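You operate a simulated robot arm through the tools that you are given. There is no shell and no other tool. Be economical: measure what you need, move in short steps, check, and stop when the job is done.

The job below is to be done with a simulated robot arm. You get a single attempt, and the scene is never put back.

TASK
Grind two turns of fennel on fine and take the cup out.
Fine: cup on the white tile; shut the mill drawer again.

The check looks at the end state, three seconds after you hand in, the way a careful person would. Anything else that was tipped, shoved, dropped, spilled or broken makes it a failure.

THE ROBOT
A 6-joint arm with a two-finger parallel gripper, fixed in place. Base frame: the origin is at the foot of the arm, x ahead of it, y to its left, z up; the work surface is at about z = 0.88. Readings come in m, rad, newtons and seconds.
With the tool pointing down near the work surface it reaches from about 0.26 to 0.66 m from the base axis. Its first joint turns from -1.152 to 1.152 rad. Payload 2.9 kg.
The tool frame sits at the grasp point between the pads (the TCP): z along the fingers, y along the line on which they close. The tips reach 0.03 m beyond it. Largest opening 0.11 m; finger width 0.02, thickness 0.01; the body of the gripper, 0.048 by 0.112 m, starts 0.055 m behind the TCP.
Orientation is told as [roll, pitch, yaw] about the base's x, y, z axes, in that order, counted from this pose: with the fingers straight down and closing along the base's y, the tool's x points along the base's -x, its y along +y and its z along -z.

THE INTERFACE
- The arm moves only by the tool move_arm. Its argument "steps" is a list of rows, each a list of 6 numbers: the shift along the base's x, y, z in m, then the turn, a rotation vector about the base's x, y, z in rad. In form: [[dx, dy, dz, rx, ry, rz], ...]. A call has 1 to 8 rows; each row shifts and turns the commanded pose from where the row before left it. "jaw" is the finger opening in m, from 0 to 0.11, set as the call begins (left out, the last holds). Rows are played at 5 a second. More than 0.05 m and 0.15 rad between two rows, or a gripper value outside its range, and nothing of the call is played. A pose out of reach is approached as far as the arm can. The call stops where the force on the tool passes 90 N (or 10 N more than at its start, if that is more) or the arm is blocked; 0.2 s more then pass. The fingers move at their own pace (about 0.108 m/s each) and stop on an object; they squeeze with about 35 N. The grip force told is the motor's: it shows also when the fingers shut on nothing. Time passes only in rows, and 0.2 s behind the last, so rows that do not move let the fingers close. It gives the time, the measured TCP pose, the force on the tool (base axes), the opening and the grip force at its end, in the units of the frame above (readings bear some noise), with the torque about the TCP (base axes, N m) and any sound that the robot's microphone picked up.
- Cameras (640 x 400 px; columns grow to the right, rows downward): "scene" is fixed at [0.0736, 0.4217, 1.4091]; the picture's right is [-0.83, -0.56, 0.00], its down [-0.18, 0.27, -0.95] and it looks along [0.53, -0.79, -0.32] (base axes); focal length 307 px, centre (320, 200). "wrist" rides on the gripper at [0.072, 0.017, -0.103] in the tool frame; the picture's right is [-0.23, 0.97, 0.00], its down [-0.76, -0.18, -0.62] and it looks along [-0.61, -0.14, 0.78] (tool axes); focal length 222 px, centre (320, 200). There is no depth. A picture from a camera that has moved, and an enlarged one, comes with that camera's place and axes in the base frame and with its lens.
- camera(camera): a new picture of that camera. No time passes.
- close_up(camera, box): a new picture of the part [left, top, right, bottom] of that camera's present view, enlarged. No time passes.
- close_job(): hands the job in; it is judged then, once.

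Work in short steps. Places have to be worked out from the pictures, the camera data and where the tool is seen: move nearer, look again, correct. Check each grasp and each placing, and mend what went wrong. You have 120 turns and 64 pictures in all, those below and enlarged ones among them. Open the gripper and draw the arm clear of the work before you hand the job in, unless the task says otherwise; then end with one line.

The tools are called after "Request:" as name(argument=value, ...) on one line, values as JSON. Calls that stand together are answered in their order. move_arm: Moves the arm, as the interface text tells. Its arguments: {"type":"object","properties":{"steps":{"type":"array","items":{"type":"array","items":{"type":"number"}}},"jaw":{"type":"number"}},"required":["steps"]} The other tools are called the same way: camera (camera) takes a picture; close_up (camera, box) takes an enlarged picture of a part of a camera's view; close_job () hands the job in.

At the start:

```text
clock: 0.0
tcp_pos: [0.3876, 0.0149, 1.2672]
ee_rot: [0.0, 0.001, 0.0]
wrist_force: [0.8, -0.3, 0.3]
torque: [-0.02, 0.01, -0.03]
finger_gap: 0.1098
grasp_force: 0.1
```

scene: 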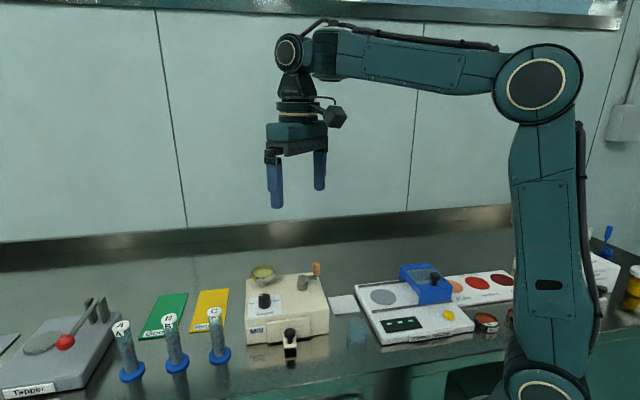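
wrist: 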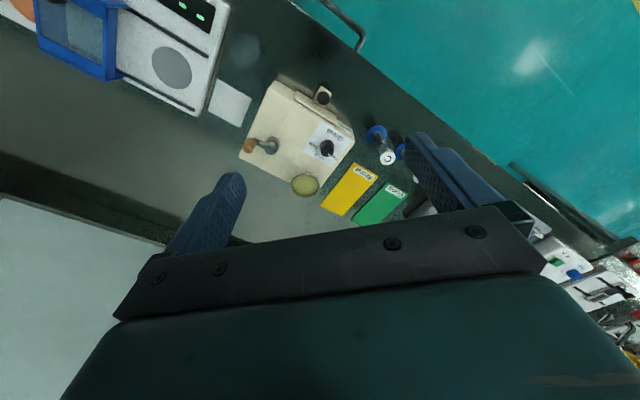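

I'll look at the mill more closely from both cameras.

Request:
close_up(camera="scene", box=[230, 250, 370, 370])

Request:
close_up(camera="wrist", box=[220, 60, 420, 240])

Request:
close_up(camera="scene", box=[80, 270, 250, 390])

```text
3.33 times, centred on (300, 310) of scene
camera zoom: at [0.0736, 0.4217, 1.4091], right [-0.83, -0.56, 0.0], down [-0.18, 0.27, -0.95], along [0.53, -0.79, -0.32], focal length 1024 px, centre (387, -167)
```

zoom: 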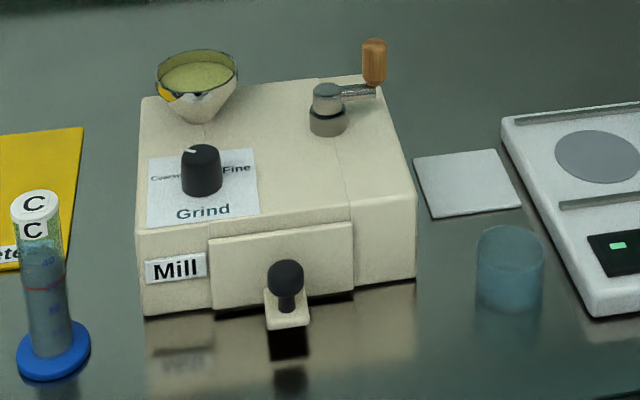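

```text
2.22 times, centred on (320, 150) of wrist
camera zoom: at [0.3134, 0.0315, 1.3699], right [0.23, 0.97, 0.0], down [0.76, -0.18, 0.62], along [0.61, -0.14, -0.78], focal length 494 px, centre (320, 311)
```

zoom: 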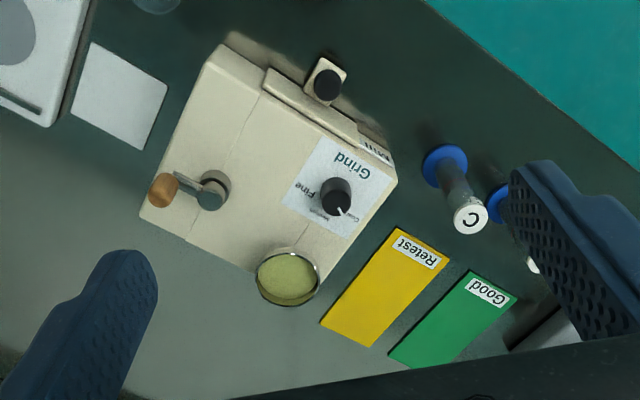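

```text
3.33 times, centred on (165, 330) of scene
camera zoom: at [0.0736, 0.4217, 1.4091], right [-0.83, -0.56, 0.0], down [-0.18, 0.27, -0.95], along [0.53, -0.79, -0.32], focal length 1024 px, centre (837, -233)
```

zoom: 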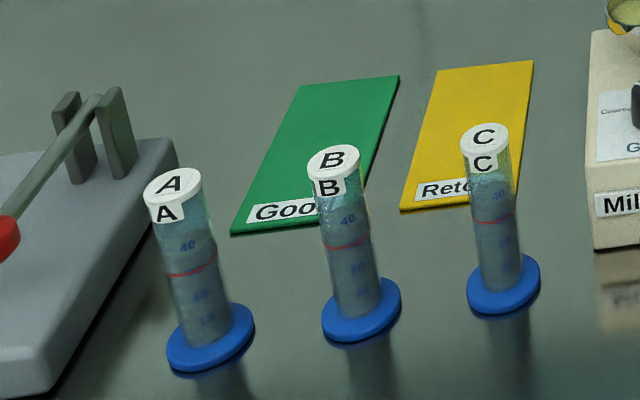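

The mill is turned 45°, its front facing (-x,+y). From both views I get the dial ≈(0.50,0.005,0.98), the crank hub ≈(0.467,-0.093), its handle ≈(0.452,-0.127,1.006), the drawer knob ≈(0.424,0.014,0.93) and the tile ≈(0.405,-0.186). I'll move closer with the gripper aligned to the mill, then look again.

Request:
move_arm(steps=[[0.012, 0, -0.02, 0, 0, -0.131], [0.012, 0, -0.02, 0, 0, -0.131], [0.012, 0, -0.02, 0, 0, -0.131], [0.012, 0, -0.02, 0, 0, -0.131], [0.012, 0, -0.02, 0, 0, -0.131], [0.012, 0, -0.02, 0, 0, -0.13]])

Request:
camera(camera="wrist")

```text
clock: 1.4
tcp_pos: [0.4595, 0.015, 1.1469]
ee_rot: [0.0, 0.0, -0.788]
wrist_force: [0.3, 0.8, 0.6]
torque: [-0.01, -0.01, 0.02]
finger_gap: 0.1099
grasp_force: 0.0
```

```text
58 pictures are left
camera wrist: at [0.4185, 0.0781, 1.2493], right [0.85, 0.53, 0.0], down [0.41, -0.67, 0.62], along [0.33, -0.53, -0.78], focal length 222 px, centre (320, 200)
```

wrist: 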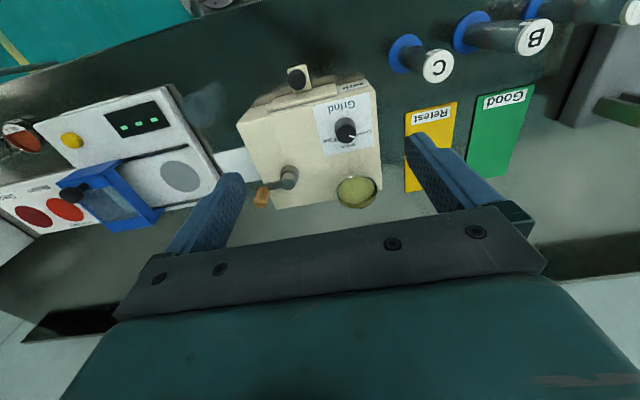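

Request:
close_up(camera="wrist", box=[230, 55, 390, 215])

Request:
close_up(camera="wrist", box=[310, 90, 390, 150])

```text
2.50 times, centred on (310, 135) of wrist
camera zoom: at [0.4185, 0.0781, 1.2493], right [0.85, 0.53, 0.0], down [0.41, -0.67, 0.62], along [0.33, -0.53, -0.78], focal length 555 px, centre (345, 362)
```

zoom: 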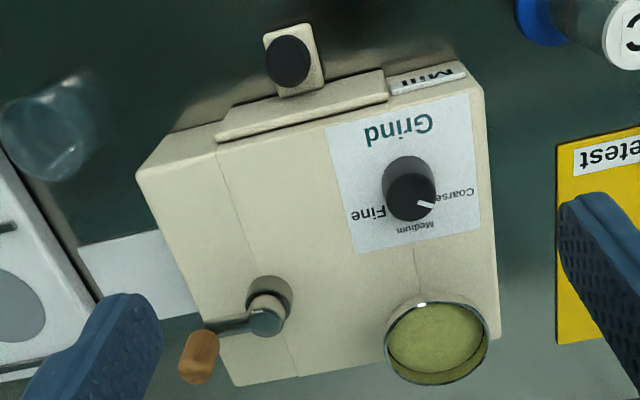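

```text
6.67 times, centred on (350, 120) of wrist
camera zoom: at [0.4185, 0.0781, 1.2493], right [0.85, 0.53, 0.0], down [0.41, -0.67, 0.62], along [0.33, -0.53, -0.78], focal length 1481 px, centre (120, 733)
```

zoom: 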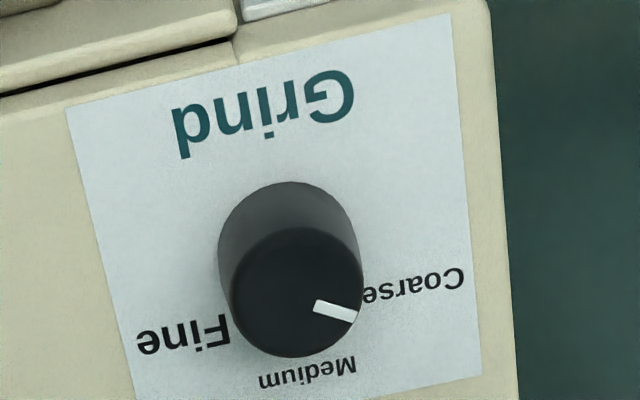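

The dial points at Coarse, about 60° left of the back; Medium is at the back and Fine is the mirror of Coarse. It must turn about 120° clockwise seen from above. I'll hover over it with the yaw pre-wound.

Request:
move_arm(steps=[[0.0055, -0.00125, -0.01, 0, 0, 0.142], [0.0055, -0.00125, -0.01, 0, 0, 0.142], [0.0055, -0.00125, -0.01, 0, 0, 0.142], [0.0055, -0.00125, -0.01, 0, 0, 0.142], [0.0055, -0.00125, -0.01, 0, 0, 0.142], [0.0055, -0.00125, -0.01, 0, 0, 0.142], [0.0055, -0.00125, -0.01, 0, 0, 0.142], [0.005, -0.00125, -0.01, 0, 0, 0.142]], jaw=0.05)

Request:
camera(camera="wrist")

Request:
close_up(camera="scene", box=[230, 200, 350, 350])

```text
clock: 3.2
tcp_pos: [0.5031, 0.0051, 1.0683]
ee_rot: [0.0, 0.0, 0.353]
wrist_force: [-0.1, 0.1, 0.2]
torque: [0.02, -0.01, -0.01]
finger_gap: 0.0499
grasp_force: 0.1
```

```text
55 pictures are left
camera wrist: at [0.4275, -0.0042, 1.1697], right [-0.12, 0.99, 0.0], down [0.78, 0.1, 0.62], along [0.62, 0.08, -0.78], focal length 222 px, centre (320, 200)
```

wrist: 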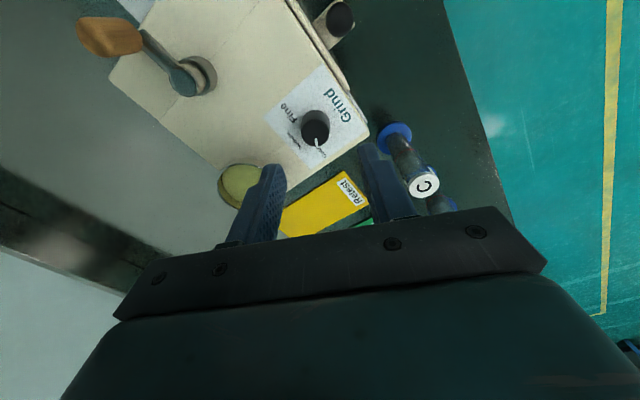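

```text
2.67 times, centred on (290, 275) of scene
camera zoom: at [0.0737, 0.4217, 1.4091], right [-0.83, -0.56, 0.0], down [-0.18, 0.27, -0.95], along [0.53, -0.79, -0.32], focal length 820 px, centre (400, 0)
```

zoom: 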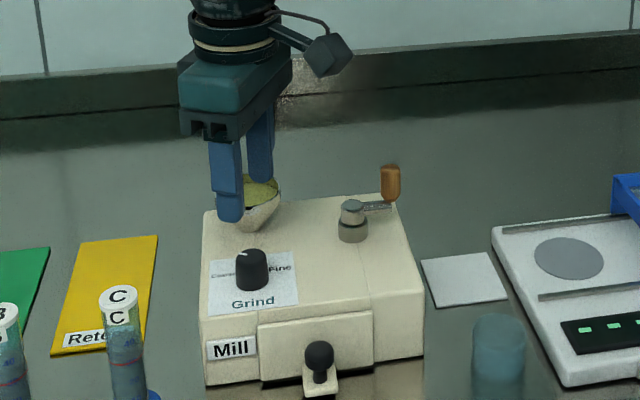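

The estimates agree on the dial at about (0.503,0.002), top at 0.98. I'll lower until the tips sit just above the mill top, then check.

Request:
move_arm(steps=[[0, -0.003, -0.025, 0, 0, 0], [0, 0, -0.025, 0, 0, 0], [0, 0, -0.015, 0, 0, 0]])

Request:
camera(camera="wrist")

Request:
close_up(camera="scene", box=[240, 230, 340, 320])

```text
clock: 4.0
tcp_pos: [0.5039, 0.002, 1.0033]
ee_rot: [0.0, 0.0, 0.352]
wrist_force: [-0.4, 0.2, 0.4]
torque: [-0.02, -0.01, -0.02]
finger_gap: 0.0499
grasp_force: 0.0
```

```text
53 pictures are left
camera wrist: at [0.4274, -0.0069, 1.1049], right [-0.12, 0.99, 0.0], down [0.78, 0.1, 0.62], along [0.62, 0.08, -0.78], focal length 222 px, centre (320, 200)
```

wrist: 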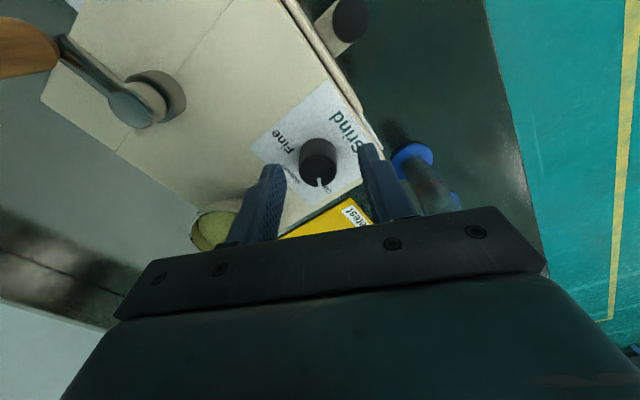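

```text
4.44 times, centred on (290, 275) of scene
camera zoom: at [0.0737, 0.4217, 1.4091], right [-0.83, -0.56, 0.0], down [-0.18, 0.27, -0.95], along [0.53, -0.79, -0.32], focal length 1366 px, centre (453, -133)
```

zoom: 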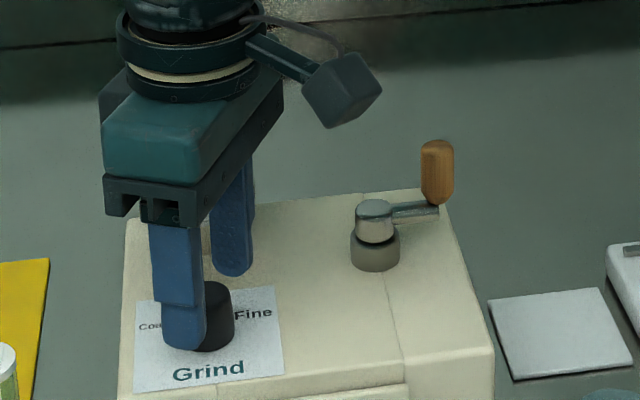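

The knob is centred between the fingers but about 5 mm further out in x. I'll correct that, drop a little and close.

Request:
move_arm(steps=[[0.005, -0.001, 0, 0, 0, 0], [0, 0, -0.007, 0, 0, 0]])

Request:
move_arm(steps=[[0, 0, 0, 0, 0, 0], [0, 0, 0, 0, 0, 0], [0, 0, 0, 0, 0, 0]], jaw=0)

Request:
camera(camera="wrist")

```text
clock: 4.6
tcp_pos: [0.5092, 0.0011, 0.9975]
ee_rot: [0.0, 0.0, 0.351]
wrist_force: [0.3, 0.1, 1.3]
torque: [-0.02, 0.03, 0.01]
finger_gap: 0.05
grasp_force: 0.1
```

```text
clock: 5.4
tcp_pos: [0.5077, 0.0008, 0.9956]
ee_rot: [0.0, 0.0, 0.35]
wrist_force: [-1.1, 2.2, -2.0]
torque: [0.1, -0.03, -0.09]
finger_gap: 0.0256
grasp_force: 45.2
```

```text
51 pictures are left
camera wrist: at [0.4323, -0.0077, 1.0981], right [-0.12, 0.99, 0.0], down [0.78, 0.1, 0.62], along [0.62, 0.08, -0.78], focal length 222 px, centre (320, 200)
```

wrist: 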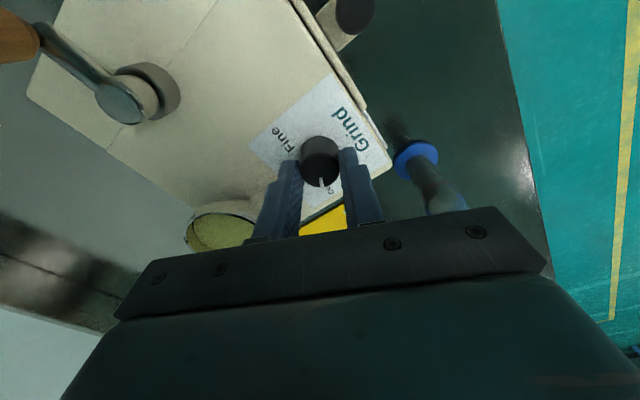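

The knob is gripped at 25.6 mm. I'll turn clockwise in stages.

Request:
move_arm(steps=[[0, 0, 0, 0, 0, -0.13], [0, 0, 0, 0, 0, -0.13], [0, 0, 0, 0, 0, -0.13], [0, 0, 0, 0, 0, -0.13], [0, 0, 0, 0, 0, -0.13], [0, 0, 0, 0, 0, -0.13], [0, 0, 0, 0, 0, -0.13], [0, 0, 0, 0, 0, -0.13]])

Request:
camera(camera="wrist")

```text
clock: 7.2
tcp_pos: [0.5074, 0.0016, 0.9963]
ee_rot: [0.0, 0.0, -0.69]
wrist_force: [-2.6, 6.0, 0.7]
torque: [0.66, 0.61, -0.01]
finger_gap: 0.0255
grasp_force: 44.7
```

```text
50 pictures are left
camera wrist: at [0.4609, 0.0603, 1.0981], right [0.8, 0.61, 0.0], down [0.47, -0.62, 0.62], along [0.38, -0.5, -0.78], focal length 222 px, centre (320, 200)
```

wrist: 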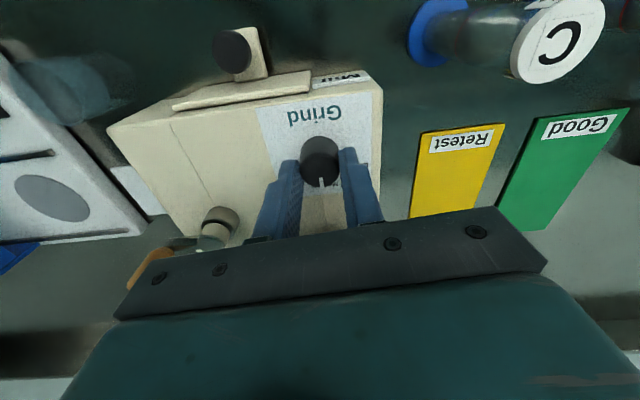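

The knob follows the gripper and the pointer is now at about Medium. I'll continue the same amount again to Fine.

Request:
move_arm(steps=[[0, 0, 0, 0, 0, -0.13], [0, 0, 0, 0, 0, -0.13], [0, 0, 0, 0, 0, -0.13], [0, 0, 0, 0, 0, -0.13], [0, 0, 0, 0, 0, -0.13], [0, 0, 0, 0, 0, -0.13], [0, 0, 0, 0, 0, -0.13], [0, 0, 0, 0, 0, -0.13]])

Request:
close_up(camera="wrist", box=[260, 80, 400, 220])

```text
clock: 9.0
tcp_pos: [0.5074, 0.0003, 0.9965]
ee_rot: [-0.001, 0.0, -1.732]
wrist_force: [-8.8, 5.3, 1.9]
torque: [0.66, 0.18, -0.01]
finger_gap: 0.0256
grasp_force: 45.1
```

```text
2.86 times, centred on (330, 150) of wrist
camera zoom: at [0.5342, 0.0699, 1.098], right [0.92, -0.38, 0.0], down [-0.3, -0.72, 0.62], along [-0.24, -0.58, -0.78], focal length 635 px, centre (291, 343)
```

zoom: 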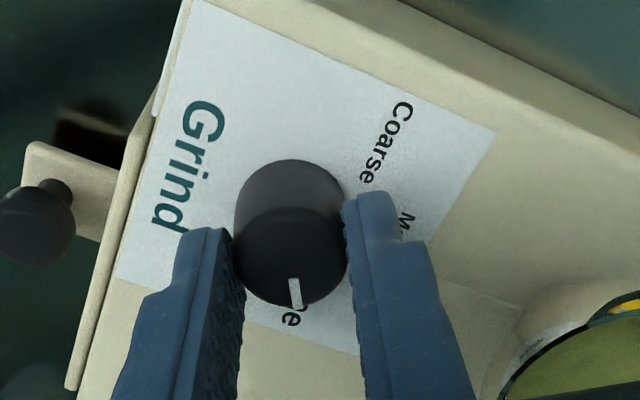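

The pointer aims at Fine. I'll release, rise and check.

Request:
move_arm(steps=[[0, 0, 0, 0, 0, 0], [0, 0, 0, 0, 0, 0], [0, 0, 0.03, 0, 0, 0], [0, 0, 0.04, 0, 0, 0], [0, 0, 0.04, 0, 0, 0]], jaw=0.05)

Request:
close_up(camera="wrist", box=[280, 80, 380, 180])

```text
clock: 10.2
tcp_pos: [0.5071, 0.0004, 1.1068]
ee_rot: [0.0, 0.001, -1.73]
wrist_force: [-0.7, -0.6, -0.5]
torque: [0.0, -0.02, 0.03]
finger_gap: 0.0498
grasp_force: 0.0
```

```text
4.00 times, centred on (330, 130) of wrist
camera zoom: at [0.5331, 0.0689, 1.208], right [0.93, -0.38, 0.0], down [-0.3, -0.72, 0.62], along [-0.24, -0.58, -0.78], focal length 888 px, centre (280, 480)
```

zoom: 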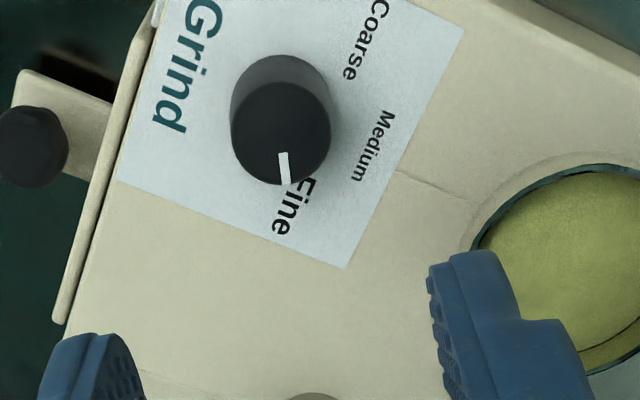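

The pointer sits exactly on Fine. Before grinding I'll check the cup is in the drawer, so I move above the drawer knob with the yaw aligned to the mill.

Request:
move_arm(steps=[[-0.012, 0.002, 0, 0, 0, 0.135], [-0.012, 0.002, 0, 0, 0, 0.135], [-0.012, 0.002, 0, 0, 0, 0.135], [-0.012, 0.002, 0, 0, 0, 0.135], [-0.012, 0.002, 0, 0, 0, 0.135], [-0.012, 0.002, -0.03, 0, 0, 0.135], [-0.011, 0.002, -0.04, 0, 0, 0.135], [0, 0, -0.04, 0, 0, 0]], jaw=0.06)

Request:
camera(camera="wrist")

Request:
close_up(camera="scene", box=[230, 250, 350, 370])

```text
clock: 12.0
tcp_pos: [0.4249, 0.016, 0.9953]
ee_rot: [0.0, 0.0, -0.785]
wrist_force: [0.2, 1.5, -0.4]
torque: [0.02, 0.04, 0.04]
finger_gap: 0.0599
grasp_force: 0.1
```

```text
47 pictures are left
camera wrist: at [0.384, 0.0786, 1.0974], right [0.85, 0.53, 0.0], down [0.41, -0.66, 0.62], along [0.33, -0.53, -0.78], focal length 222 px, centre (320, 200)
```

wrist: 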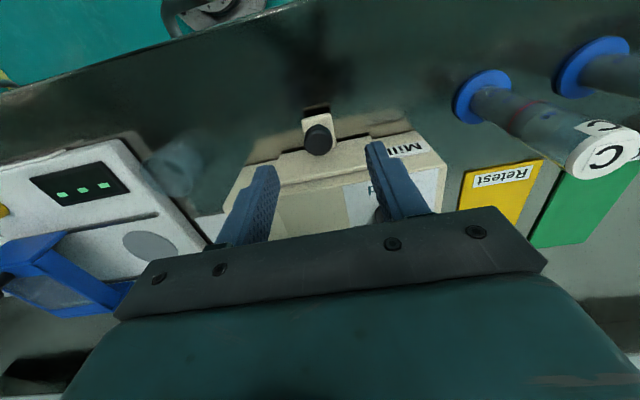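

```text
3.33 times, centred on (290, 310) of scene
camera zoom: at [0.0737, 0.4217, 1.4091], right [-0.83, -0.56, 0.0], down [-0.18, 0.27, -0.95], along [0.53, -0.79, -0.32], focal length 1024 px, centre (420, -167)
```

zoom: 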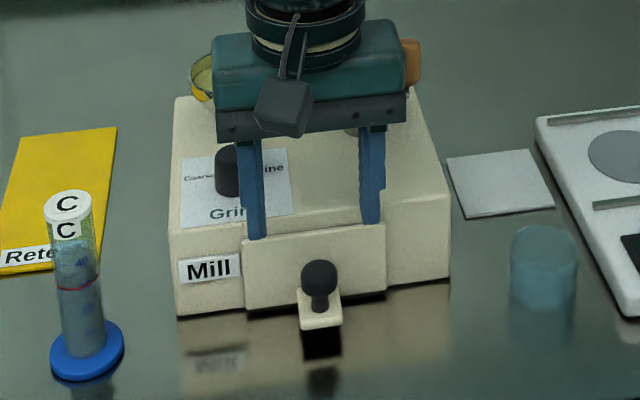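

The knob is nearly centred, about 4 mm further forward. I'll descend to grasp height, tips just above the block, and close.

Request:
move_arm(steps=[[-0.003, 0.001, -0.03, 0, 0, 0], [0, 0, -0.025, 0, 0, 0]])

Request:
move_arm(steps=[[0, 0, 0, 0, 0, 0], [0, 0, 0, 0, 0, 0], [0, 0, 0, 0, 0, 0]], jaw=0)

Request:
close_up(camera="scene", box=[230, 250, 350, 370])

```text
clock: 12.6
tcp_pos: [0.4213, 0.0169, 0.9402]
ee_rot: [-0.001, 0.001, -0.783]
wrist_force: [-0.9, 0.1, -0.2]
torque: [0.0, 0.03, 0.03]
finger_gap: 0.06
grasp_force: 0.2
```

```text
clock: 13.4
tcp_pos: [0.4219, 0.0151, 0.9416]
ee_rot: [0.0, 0.0, -0.785]
wrist_force: [1.6, 1.4, -6.3]
torque: [-0.19, -0.25, 0.03]
finger_gap: 0.0232
grasp_force: 45.0
```

```text
3.33 times, centred on (290, 310) of scene
camera zoom: at [0.0738, 0.4218, 1.4091], right [-0.83, -0.56, 0.0], down [-0.18, 0.27, -0.95], along [0.53, -0.79, -0.32], focal length 1024 px, centre (420, -167)
```

zoom: 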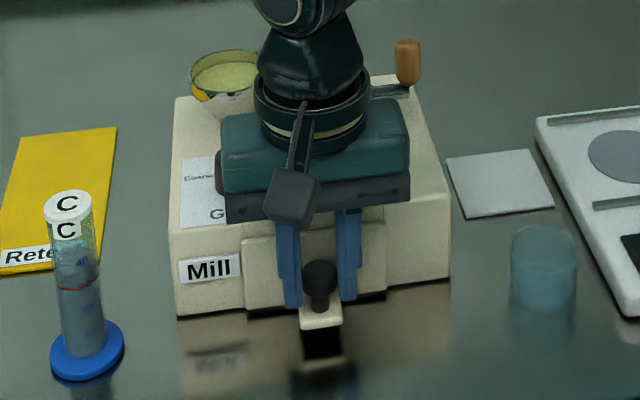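

The fingers hold the knob at 23 mm. I'll pull the drawer out 4 cm along (-x,+y) and check it follows.

Request:
move_arm(steps=[[-0.007, 0.007, 0, 0, 0, 0], [-0.007, 0.007, 0, 0, 0, 0], [-0.007, 0.007, 0, 0, 0, 0], [-0.007, 0.007, 0, 0, 0, 0]])

Request:
close_up(camera="scene", box=[230, 250, 350, 390])

```text
clock: 14.4
tcp_pos: [0.3938, 0.0459, 0.9399]
ee_rot: [-0.002, 0.0, -0.786]
wrist_force: [-2.2, -3.6, -7.6]
torque: [-0.24, -0.03, -0.04]
finger_gap: 0.0234
grasp_force: 45.2
```

```text
2.86 times, centred on (290, 320) of scene
camera zoom: at [0.0737, 0.4217, 1.4091], right [-0.83, -0.56, 0.0], down [-0.18, 0.27, -0.95], along [0.53, -0.79, -0.32], focal length 878 px, centre (406, -143)
```

zoom: 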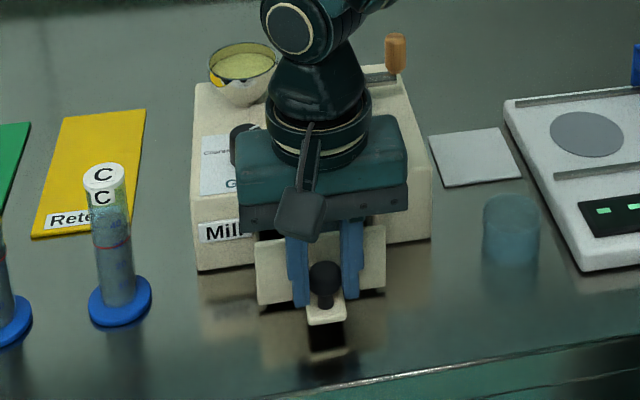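

The drawer follows with little force. I'll pull another 4 cm.

Request:
move_arm(steps=[[-0.007, 0.007, 0, 0, 0, 0], [-0.007, 0.007, 0, 0, 0, 0], [-0.007, 0.007, 0, 0, 0, 0], [-0.007, 0.007, 0, 0, 0, 0]])

Request:
camera(camera="wrist")

Request:
close_up(camera="scene", box=[230, 250, 350, 390])

```text
clock: 15.4
tcp_pos: [0.3672, 0.0718, 0.9416]
ee_rot: [0.001, 0.001, -0.784]
wrist_force: [-2.0, -3.0, -0.7]
torque: [0.42, 0.54, 0.07]
finger_gap: 0.0234
grasp_force: 45.2
```

```text
43 pictures are left
camera wrist: at [0.3252, 0.1349, 1.0427], right [0.85, 0.53, 0.0], down [0.41, -0.66, 0.62], along [0.33, -0.53, -0.78], focal length 222 px, centre (320, 200)
```

wrist: 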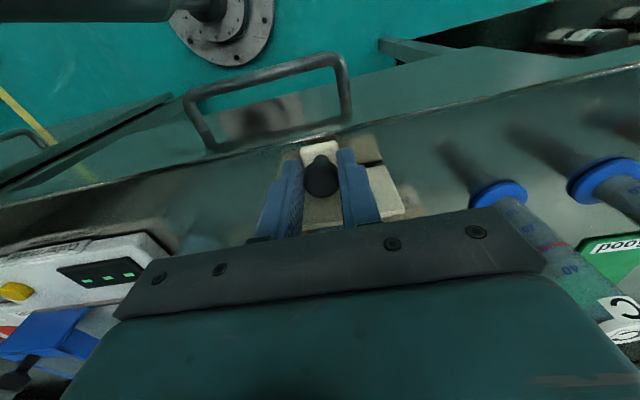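

```text
2.86 times, centred on (290, 320) of scene
camera zoom: at [0.0736, 0.4216, 1.4092], right [-0.83, -0.56, 0.0], down [-0.18, 0.27, -0.95], along [0.53, -0.79, -0.32], focal length 878 px, centre (406, -143)
```

zoom: 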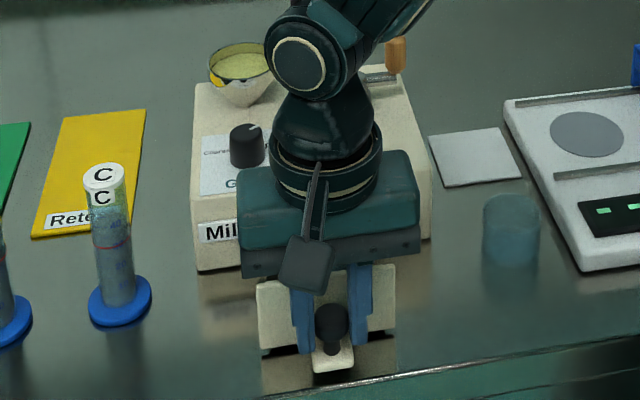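

I'll release and rise to see inside the drawer.

Request:
move_arm(steps=[[0, 0, 0, 0, 0, 0], [0, 0, 0, 0, 0, 0], [0, 0, 0.04, 0, 0, 0], [0, 0, 0.05, 0, 0, 0], [0, 0, 0.05, 0, 0, 0], [0, 0, 0.05, 0, 0, 0]], jaw=0.05)

Request:
camera(camera="wrist")

Request:
close_up(camera="scene", box=[230, 250, 350, 390])

```text
clock: 16.8
tcp_pos: [0.3659, 0.0728, 1.1322]
ee_rot: [0.0, -0.001, -0.785]
wrist_force: [0.3, -0.7, 0.6]
torque: [0.03, -0.01, 0.03]
finger_gap: 0.0501
grasp_force: 0.1
```

```text
41 pictures are left
camera wrist: at [0.3251, 0.1356, 1.2343], right [0.85, 0.53, 0.0], down [0.41, -0.66, 0.62], along [0.33, -0.53, -0.78], focal length 222 px, centre (320, 200)
```

wrist: 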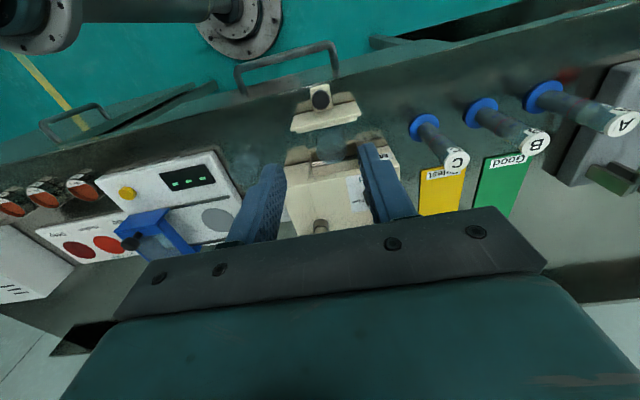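

```text
2.86 times, centred on (290, 320) of scene
camera zoom: at [0.0736, 0.4217, 1.4091], right [-0.83, -0.56, 0.0], down [-0.18, 0.27, -0.95], along [0.53, -0.79, -0.32], focal length 878 px, centre (406, -143)
```

zoom: 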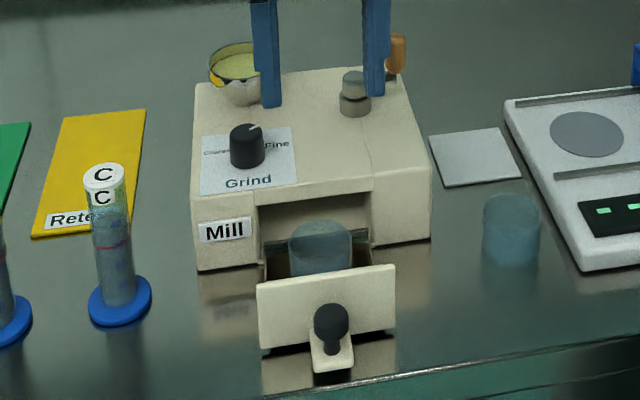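

A glass cup is in the drawer. I'll zoom in to locate it.

Request:
close_up(camera="wrist", box=[270, 80, 400, 180])

Request:
close_up(camera="scene", box=[305, 310, 375, 360])

```text
4.00 times, centred on (335, 130) of wrist
camera zoom: at [0.3251, 0.1356, 1.2343], right [0.85, 0.53, 0.0], down [0.41, -0.66, 0.62], along [0.33, -0.53, -0.78], focal length 888 px, centre (260, 480)
```

zoom: 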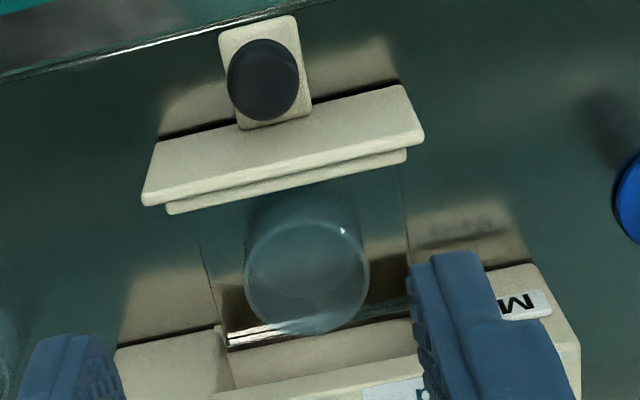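

```text
8.00 times, centred on (340, 335) of scene
camera zoom: at [0.0736, 0.4217, 1.4091], right [-0.83, -0.56, 0.0], down [-0.18, 0.27, -0.95], along [0.53, -0.79, -0.32], focal length 2459 px, centre (160, -880)
```

zoom: 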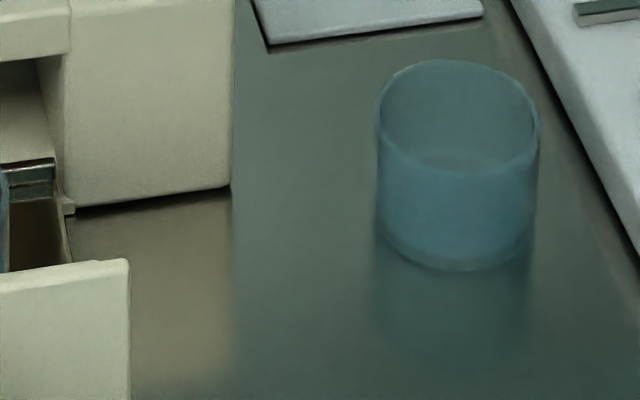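

The drawer cup is 45 mm wide, empty and centred near (0.417,0.02); the bench cup is a spare. I'll regrip the knob and shut the drawer before grinding.

Request:
move_arm(steps=[[0, 0, -0.05, 0, 0, 0], [0, 0, -0.05, 0, 0, 0], [0, 0, -0.05, 0, 0, 0], [0, 0, -0.0415, 0, 0, 0]])

Request:
move_arm(steps=[[0, 0, 0, 0, 0, 0], [0, 0, 0, 0, 0, 0], [0.007, -0.007, 0, 0, 0, 0], [0.007, -0.007, 0, 0, 0, 0], [0.007, -0.007, 0, 0, 0, 0], [0.007, -0.007, 0, 0, 0, 0], [0.007, -0.007, 0, 0, 0, 0], [0.007, -0.007, 0, 0, 0, 0]], jaw=0)

Request:
move_arm(steps=[[0.005, -0.005, 0, 0, 0, 0], [0.004, -0.004, 0, 0, 0, 0], [0.003, -0.003, 0, 0, 0, 0]])

Request:
close_up(camera="scene", box=[230, 250, 350, 370])

```text
clock: 17.8
tcp_pos: [0.3659, 0.0715, 0.9396]
ee_rot: [0.001, 0.0, -0.787]
wrist_force: [-0.3, 0.9, 0.0]
torque: [-0.01, 0.01, -0.01]
finger_gap: 0.0496
grasp_force: 0.0
```

```text
clock: 19.6
tcp_pos: [0.4082, 0.03, 0.9398]
ee_rot: [0.001, 0.001, -0.786]
wrist_force: [2.0, 2.5, -2.4]
torque: [0.15, 0.02, 0.09]
finger_gap: 0.0234
grasp_force: 44.3
```

```text
clock: 20.4
tcp_pos: [0.4204, 0.0186, 0.9392]
ee_rot: [-0.002, 0.0, -0.785]
wrist_force: [0.8, 0.4, -3.6]
torque: [-0.31, -0.21, -0.03]
finger_gap: 0.0231
grasp_force: 44.9
```

```text
3.33 times, centred on (290, 310) of scene
camera zoom: at [0.0737, 0.4218, 1.4091], right [-0.83, -0.56, 0.0], down [-0.18, 0.27, -0.95], along [0.53, -0.79, -0.32], focal length 1024 px, centre (420, -167)
```

zoom: 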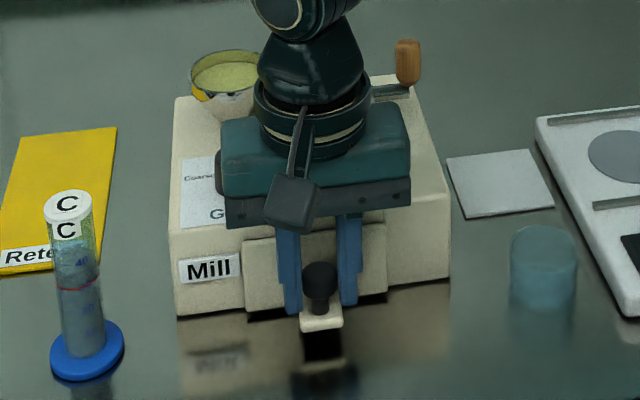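

Almost shut, about 3 mm short of the original position. I'll push until contact.

Request:
move_arm(steps=[[0.002, -0.002, 0, 0, 0, 0], [0.002, -0.002, 0, 0, 0, 0], [0, 0, 0, 0, 0, 0]])

```text
clock: 21.2
tcp_pos: [0.4226, 0.0161, 0.9392]
ee_rot: [-0.002, 0.008, -0.778]
wrist_force: [-22.9, 21.9, 9.2]
torque: [0.22, 0.41, 0.02]
finger_gap: 0.0234
grasp_force: 45.0
```

The drawer is shut: it holds firmly at the original position. I'll release, rise and move over the crank for a measuring look.

Request:
move_arm(steps=[[0, 0, 0, 0, 0, 0], [0, 0, 0, 0, 0, 0], [-0.002, 0.002, 0.04, 0, 0, 0], [0, 0, 0.05, 0, 0, 0], [0, 0, 0.05, 0, 0, 0], [0.01, -0.04, 0.02, 0, 0, 0], [0.01, -0.04, 0, 0, 0, 0], [0.01, -0.04, 0, 0, 0, 0]], jaw=0.05)

Request:
close_up(camera="wrist", box=[250, 80, 410, 210])

Request:
close_up(camera="scene", box=[230, 250, 350, 370])

```text
clock: 23.0
tcp_pos: [0.4526, -0.1026, 1.0991]
ee_rot: [-0.002, 0.001, -0.784]
wrist_force: [-0.4, 0.2, -0.2]
torque: [0.0, 0.01, 0.01]
finger_gap: 0.0499
grasp_force: 0.0
```

```text
3.08 times, centred on (330, 145) of wrist
camera zoom: at [0.4104, -0.0401, 1.201], right [0.85, 0.53, 0.0], down [0.41, -0.66, 0.62], along [0.33, -0.53, -0.78], focal length 684 px, centre (289, 369)
```

zoom: 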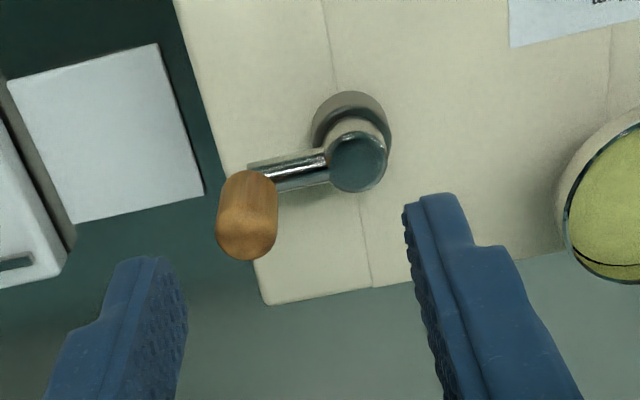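

```text
3.33 times, centred on (290, 310) of scene
camera zoom: at [0.0736, 0.4218, 1.4091], right [-0.83, -0.56, 0.0], down [-0.18, 0.27, -0.95], along [0.53, -0.79, -0.32], focal length 1024 px, centre (420, -167)
```

zoom: 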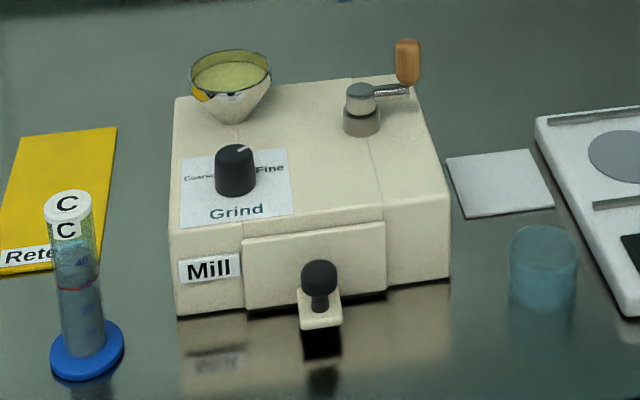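

In the close view the hub is ≈(0.475,-0.101), top 0.985, and the handle is ≈(0.449,-0.1265), z 0.99–1.025, so the crank radius is ≈0.036. I'll lower over the handle with the tips above the crank arm.

Request:
move_arm(steps=[[-0.0036, -0.0239, -0.023, 0, 0, 0], [0, 0, -0.025, 0, 0, 0], [0, 0, -0.023, 0, 0, 0]], jaw=0.045)

Request:
camera(camera="wrist")

Request:
close_up(camera="scene", box=[270, 220, 370, 320])

```text
clock: 23.8
tcp_pos: [0.4477, -0.1282, 1.0284]
ee_rot: [-0.001, 0.0, -0.786]
wrist_force: [-0.6, -0.1, -0.6]
torque: [0.02, 0.0, -0.03]
finger_gap: 0.0449
grasp_force: 0.1
```

```text
34 pictures are left
camera wrist: at [0.4066, -0.0647, 1.1302], right [0.85, 0.53, 0.0], down [0.41, -0.66, 0.62], along [0.33, -0.53, -0.78], focal length 222 px, centre (320, 200)
```

wrist: 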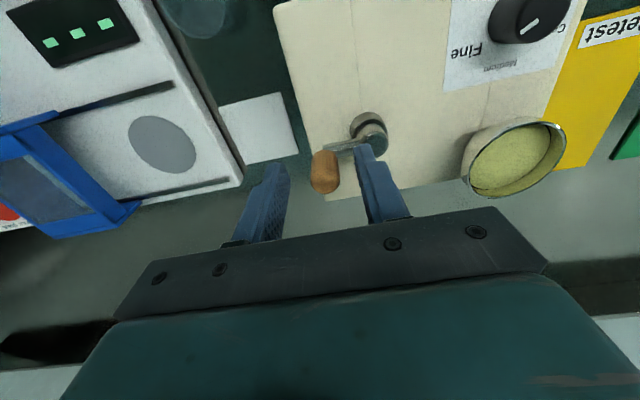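

```text
4.00 times, centred on (320, 270) of scene
camera zoom: at [0.0737, 0.4217, 1.4091], right [-0.83, -0.56, 0.0], down [-0.18, 0.27, -0.95], along [0.53, -0.79, -0.32], focal length 1229 px, centre (320, -80)
```

zoom: 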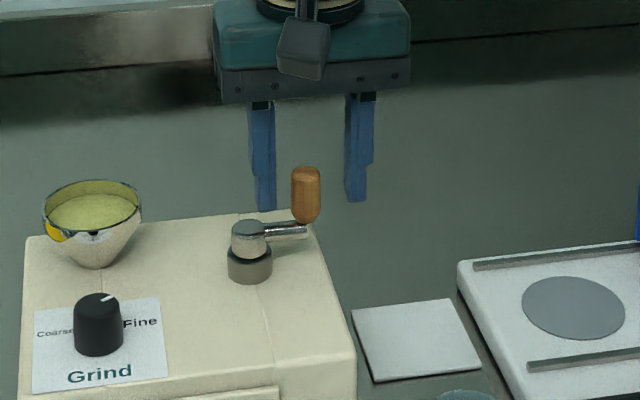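

The handle is between the fingers, about 3 mm off along the closing axis. I'll correct and close.

Request:
move_arm(steps=[[0.003, 0.002, 0, 0, 0, 0], [0, 0, -0.001, 0, 0, 0]])

Request:
move_arm(steps=[[0, 0, 0, 0, 0, 0], [0, 0, 0, 0, 0, 0], [0, 0, 0, 0, 0, 0]], jaw=0)

Request:
camera(camera="wrist")

```text
clock: 24.4
tcp_pos: [0.4515, -0.1254, 1.0272]
ee_rot: [0.001, -0.001, -0.785]
wrist_force: [-0.6, 0.0, -0.4]
torque: [-0.01, -0.02, -0.03]
finger_gap: 0.045
grasp_force: 0.1
```

```text
clock: 25.2
tcp_pos: [0.4515, -0.1261, 1.0265]
ee_rot: [-0.002, 0.001, -0.786]
wrist_force: [-7.4, -6.4, -0.3]
torque: [-0.23, 0.17, -0.05]
finger_gap: 0.0178
grasp_force: 44.8
```

```text
32 pictures are left
camera wrist: at [0.4094, -0.0633, 1.1289], right [0.85, 0.53, 0.0], down [0.41, -0.66, 0.62], along [0.33, -0.53, -0.78], focal length 222 px, centre (320, 200)
```

wrist: 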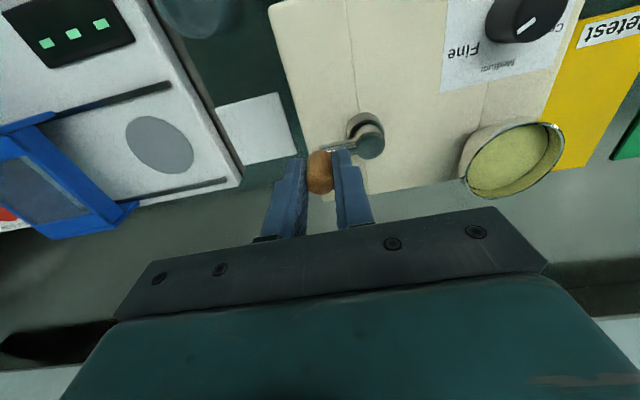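

The handle is gripped. I start clockwise round the hub (0.476,-0.1005) at r 0.036, with a short arc first to check forces.

Request:
move_arm(steps=[[-0.00572, 0.00746, 0, 0, 0, 0], [-0.0036, 0.00868, 0, 0, 0, 0], [-0.00123, 0.00932, 0, 0, 0, 0]])

Request:
camera(camera="wrist")

```text
clock: 26.0
tcp_pos: [0.4405, -0.0995, 1.0268]
ee_rot: [-0.002, 0.002, -0.781]
wrist_force: [-10.9, -0.6, 0.0]
torque: [0.33, 0.63, -0.03]
finger_gap: 0.0179
grasp_force: 44.7
```

```text
31 pictures are left
camera wrist: at [0.3987, -0.0366, 1.1291], right [0.85, 0.53, 0.0], down [0.42, -0.66, 0.62], along [0.33, -0.53, -0.78], focal length 222 px, centre (320, 200)
```

wrist: 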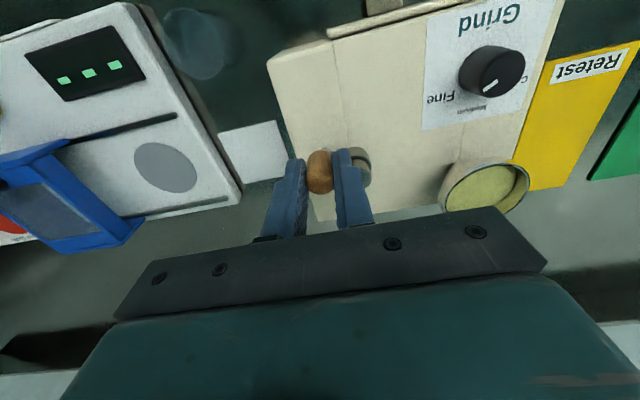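

The crank follows freely. I'll continue.

Request:
move_arm(steps=[[0.00123, 0.00932, 0, 0, 0, 0], [0.0036, 0.00868, 0, 0, 0, 0], [0.00572, 0.00746, 0, 0, 0, 0], [0.00746, 0.00572, 0, 0, 0, 0], [0.00868, 0.0036, 0, 0, 0, 0], [0.00932, 0.00123, 0, 0, 0, 0], [0.00932, -0.00123, 0, 0, 0, 0], [0.00868, -0.0036, 0, 0, 0, 0]])

Request:
camera(camera="wrist")

```text
clock: 27.8
tcp_pos: [0.4936, -0.0688, 1.0268]
ee_rot: [-0.002, 0.001, -0.788]
wrist_force: [-4.5, -7.4, -20.7]
torque: [-0.81, -0.46, 0.0]
finger_gap: 0.0178
grasp_force: 44.8
```

```text
30 pictures are left
camera wrist: at [0.4535, -0.0068, 1.1291], right [0.85, 0.53, 0.0], down [0.41, -0.66, 0.62], along [0.33, -0.53, -0.78], focal length 222 px, centre (320, 200)
```

wrist: 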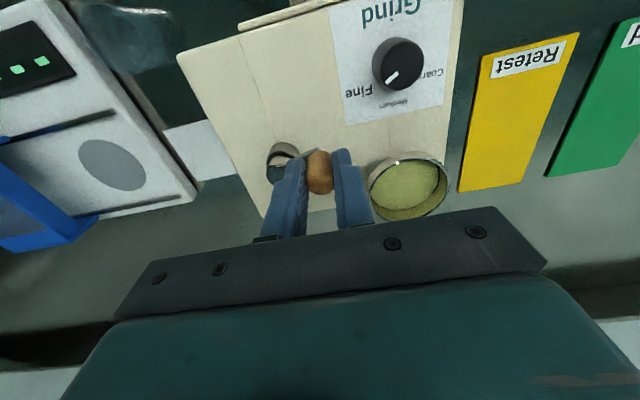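

It's smooth, and the finger clears the hopper by about 1 cm. I'll continue.

Request:
move_arm(steps=[[0.00746, -0.00572, 0, 0, 0, 0], [0.00572, -0.00746, 0, 0, 0, 0], [0.0036, -0.00868, 0, 0, 0, 0], [0.00123, -0.00932, 0, 0, 0, 0], [-0.00123, -0.00932, 0, 0, 0, 0], [-0.0036, -0.00868, 0, 0, 0, 0], [-0.00572, -0.00746, 0, 0, 0, 0], [-0.00746, -0.00572, 0, 0, 0, 0]])

Request:
move_arm(steps=[[-0.00868, -0.0036, 0, 0, 0, 0], [-0.00932, -0.00123, 0, 0, 0, 0], [-0.00932, 0.00123, 0, 0, 0, 0], [-0.00868, 0.0036, 0, 0, 0, 0], [-0.00746, 0.00572, 0, 0, 0, 0]])

Request:
camera(camera="wrist")

Request:
close_up(camera="scene", box=[230, 220, 370, 360])

```text
clock: 29.6
tcp_pos: [0.4955, -0.132, 1.0268]
ee_rot: [0.0, 0.001, -0.781]
wrist_force: [-5.7, 10.4, -13.6]
torque: [0.3, 0.13, 0.02]
finger_gap: 0.0179
grasp_force: 44.8
```

```text
clock: 30.8
tcp_pos: [0.4512, -0.1269, 1.0273]
ee_rot: [-0.001, 0.001, -0.786]
wrist_force: [-4.6, -5.9, -16.9]
torque: [-0.84, -0.55, -0.02]
finger_gap: 0.0178
grasp_force: 45.1
```

```text
29 pictures are left
camera wrist: at [0.4098, -0.0636, 1.1291], right [0.85, 0.53, 0.0], down [0.41, -0.66, 0.62], along [0.33, -0.53, -0.78], focal length 222 px, centre (320, 200)
```

wrist: 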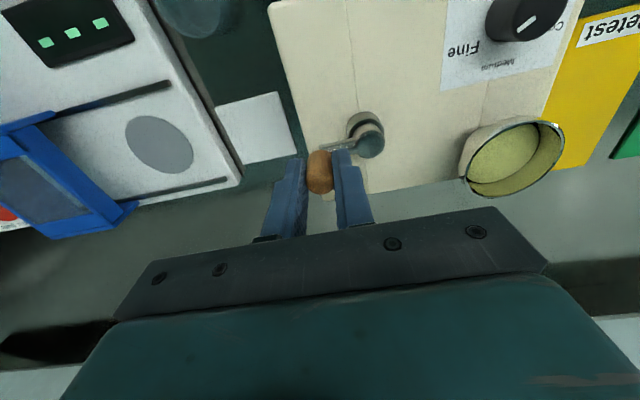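

```text
2.86 times, centred on (300, 290) of scene
camera zoom: at [0.0738, 0.4215, 1.4092], right [-0.83, -0.56, 0.0], down [-0.18, 0.27, -0.95], along [0.53, -0.79, -0.32], focal length 878 px, centre (377, -57)
```

zoom: 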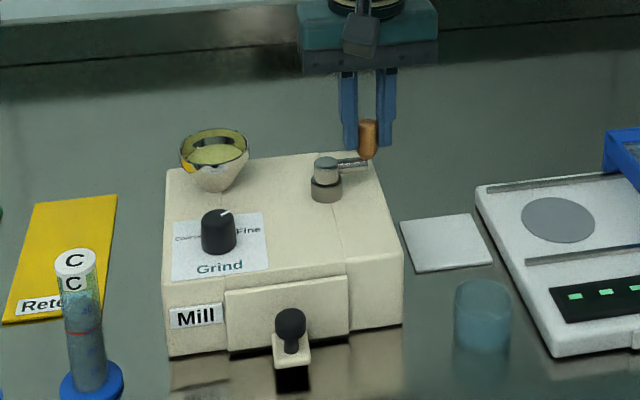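

One turn is done: the hopper level has visibly dropped and the crank is back at its start. Now the second turn.

Request:
move_arm(steps=[[-0.00572, 0.00746, 0, 0, 0, 0], [-0.0036, 0.00868, 0, 0, 0, 0], [-0.00123, 0.00932, 0, 0, 0, 0], [0.00123, 0.00932, 0, 0, 0, 0], [0.0036, 0.00868, 0, 0, 0, 0], [0.00572, 0.00746, 0, 0, 0, 0], [0.00746, 0.00572, 0, 0, 0, 0], [0.00868, 0.0036, 0, 0, 0, 0]])

Request:
move_arm(steps=[[0.00932, 0.00123, 0, 0, 0, 0], [0.00932, -0.00123, 0, 0, 0, 0], [0.00868, -0.0036, 0, 0, 0, 0], [0.00746, -0.00572, 0, 0, 0, 0], [0.00572, -0.00746, 0, 0, 0, 0], [0.0036, -0.00868, 0, 0, 0, 0], [0.00123, -0.00932, 0, 0, 0, 0], [-0.00123, -0.00932, 0, 0, 0, 0]])

Request:
move_arm(steps=[[-0.0036, -0.00868, 0, 0, 0, 0], [-0.00572, -0.00746, 0, 0, 0, 0], [-0.00746, -0.00572, 0, 0, 0, 0], [-0.00868, -0.0036, 0, 0, 0, 0], [-0.00932, -0.00123, 0, 0, 0, 0], [-0.00932, 0.00123, 0, 0, 0, 0], [-0.00868, 0.0036, 0, 0, 0, 0], [-0.00746, 0.00572, 0, 0, 0, 0]])

Request:
camera(camera="wrist")

```text
clock: 32.6
tcp_pos: [0.4687, -0.0666, 1.0272]
ee_rot: [0.004, -0.003, -0.786]
wrist_force: [0.6, -2.2, -9.0]
torque: [0.23, 0.26, -0.01]
finger_gap: 0.0179
grasp_force: 45.2
```

```text
clock: 34.4
tcp_pos: [0.5115, -0.1087, 1.0267]
ee_rot: [-0.002, 0.006, -0.782]
wrist_force: [-16.9, 5.0, -0.5]
torque: [0.29, 0.63, -0.02]
finger_gap: 0.0176
grasp_force: 44.6
```

```text
clock: 36.2
tcp_pos: [0.4511, -0.127, 1.0271]
ee_rot: [-0.002, 0.001, -0.79]
wrist_force: [-8.4, -10.5, -7.2]
torque: [-0.86, -0.28, -0.04]
finger_gap: 0.0178
grasp_force: 44.8
```

```text
27 pictures are left
camera wrist: at [0.4098, -0.0634, 1.1295], right [0.85, 0.53, 0.0], down [0.41, -0.67, 0.62], along [0.33, -0.53, -0.78], focal length 222 px, centre (320, 200)
```

wrist: 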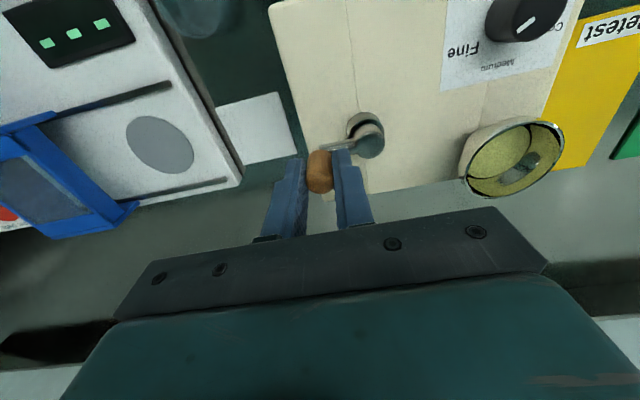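

The second turn is complete and the hopper is lower again. I'll release, rise and go back over the drawer knob.

Request:
move_arm(steps=[[0, 0, 0, 0, 0, 0], [0, 0, 0, 0, 0, 0], [0, 0, 0.04, 0, 0, 0], [0, 0, 0.04, 0, 0, 0], [-0.009, 0.046, 0, 0, 0, 0], [-0.01, 0.048, 0, 0, 0, 0], [-0.01, 0.0485, 0, 0, 0, 0]], jaw=0.045)

Request:
close_up(camera="scene", box=[230, 220, 370, 360])

```text
clock: 37.8
tcp_pos: [0.422, 0.0169, 1.1081]
ee_rot: [0.0, -0.001, -0.783]
wrist_force: [-0.3, 0.4, -0.9]
torque: [-0.02, 0.01, 0.01]
finger_gap: 0.0448
grasp_force: 0.0
```

```text
2.86 times, centred on (300, 290) of scene
camera zoom: at [0.0737, 0.4217, 1.4091], right [-0.83, -0.56, 0.0], down [-0.18, 0.27, -0.95], along [0.53, -0.79, -0.32], focal length 878 px, centre (377, -57)
```

zoom: 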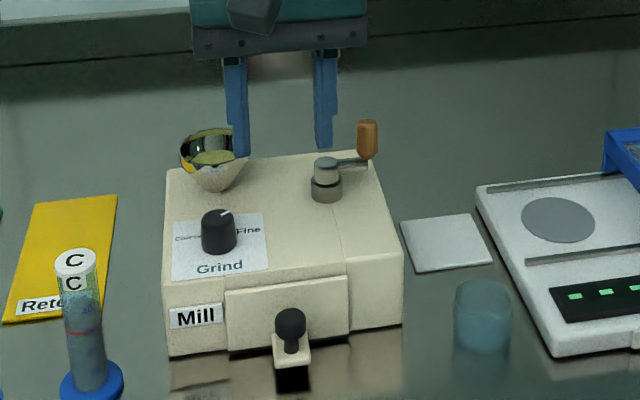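

Crank, dial and drawer look right. I'll descend, grip the knob and pull the drawer out slowly.

Request:
move_arm(steps=[[0, 0, -0.05, 0, 0, 0], [0, 0, -0.05, 0, 0, 0], [0, 0, -0.045, 0, 0, 0], [0, 0, -0.0235, 0, 0, 0]])

Request:
move_arm(steps=[[0, 0, 0, 0, 0, 0], [0, 0, 0, 0, 0, 0], [-0.005, 0.005, 0, 0, 0, 0], [-0.006, 0.006, 0, 0, 0, 0], [-0.007, 0.007, 0, 0, 0, 0], [-0.007, 0.007, 0, 0, 0, 0], [-0.007, 0.007, 0, 0, 0, 0], [-0.007, 0.007, 0, 0, 0, 0]], jaw=0)

Request:
move_arm(steps=[[-0.007, 0.007, 0, 0, 0, 0], [-0.007, 0.007, 0, 0, 0, 0], [-0.005, 0.005, 0, 0, 0, 0], [-0.003, 0.003, 0, 0, 0, 0], [0, 0, 0, 0, 0, 0]])

```text
clock: 38.8
tcp_pos: [0.4245, 0.0165, 0.9379]
ee_rot: [0.0, -0.001, -0.787]
wrist_force: [0.3, 0.4, -0.7]
torque: [0.01, 0.01, 0.02]
finger_gap: 0.045
grasp_force: 0.0
```

```text
clock: 40.6
tcp_pos: [0.3831, 0.0558, 0.938]
ee_rot: [-0.001, 0.002, -0.784]
wrist_force: [-3.0, -3.9, -17.4]
torque: [0.15, 0.3, -0.03]
finger_gap: 0.0234
grasp_force: 44.9
```

```text
clock: 41.8
tcp_pos: [0.3608, 0.0771, 0.9382]
ee_rot: [0.0, 0.002, -0.786]
wrist_force: [-2.1, -3.4, -33.4]
torque: [0.13, 0.22, 0.0]
finger_gap: 0.0231
grasp_force: 45.5
```

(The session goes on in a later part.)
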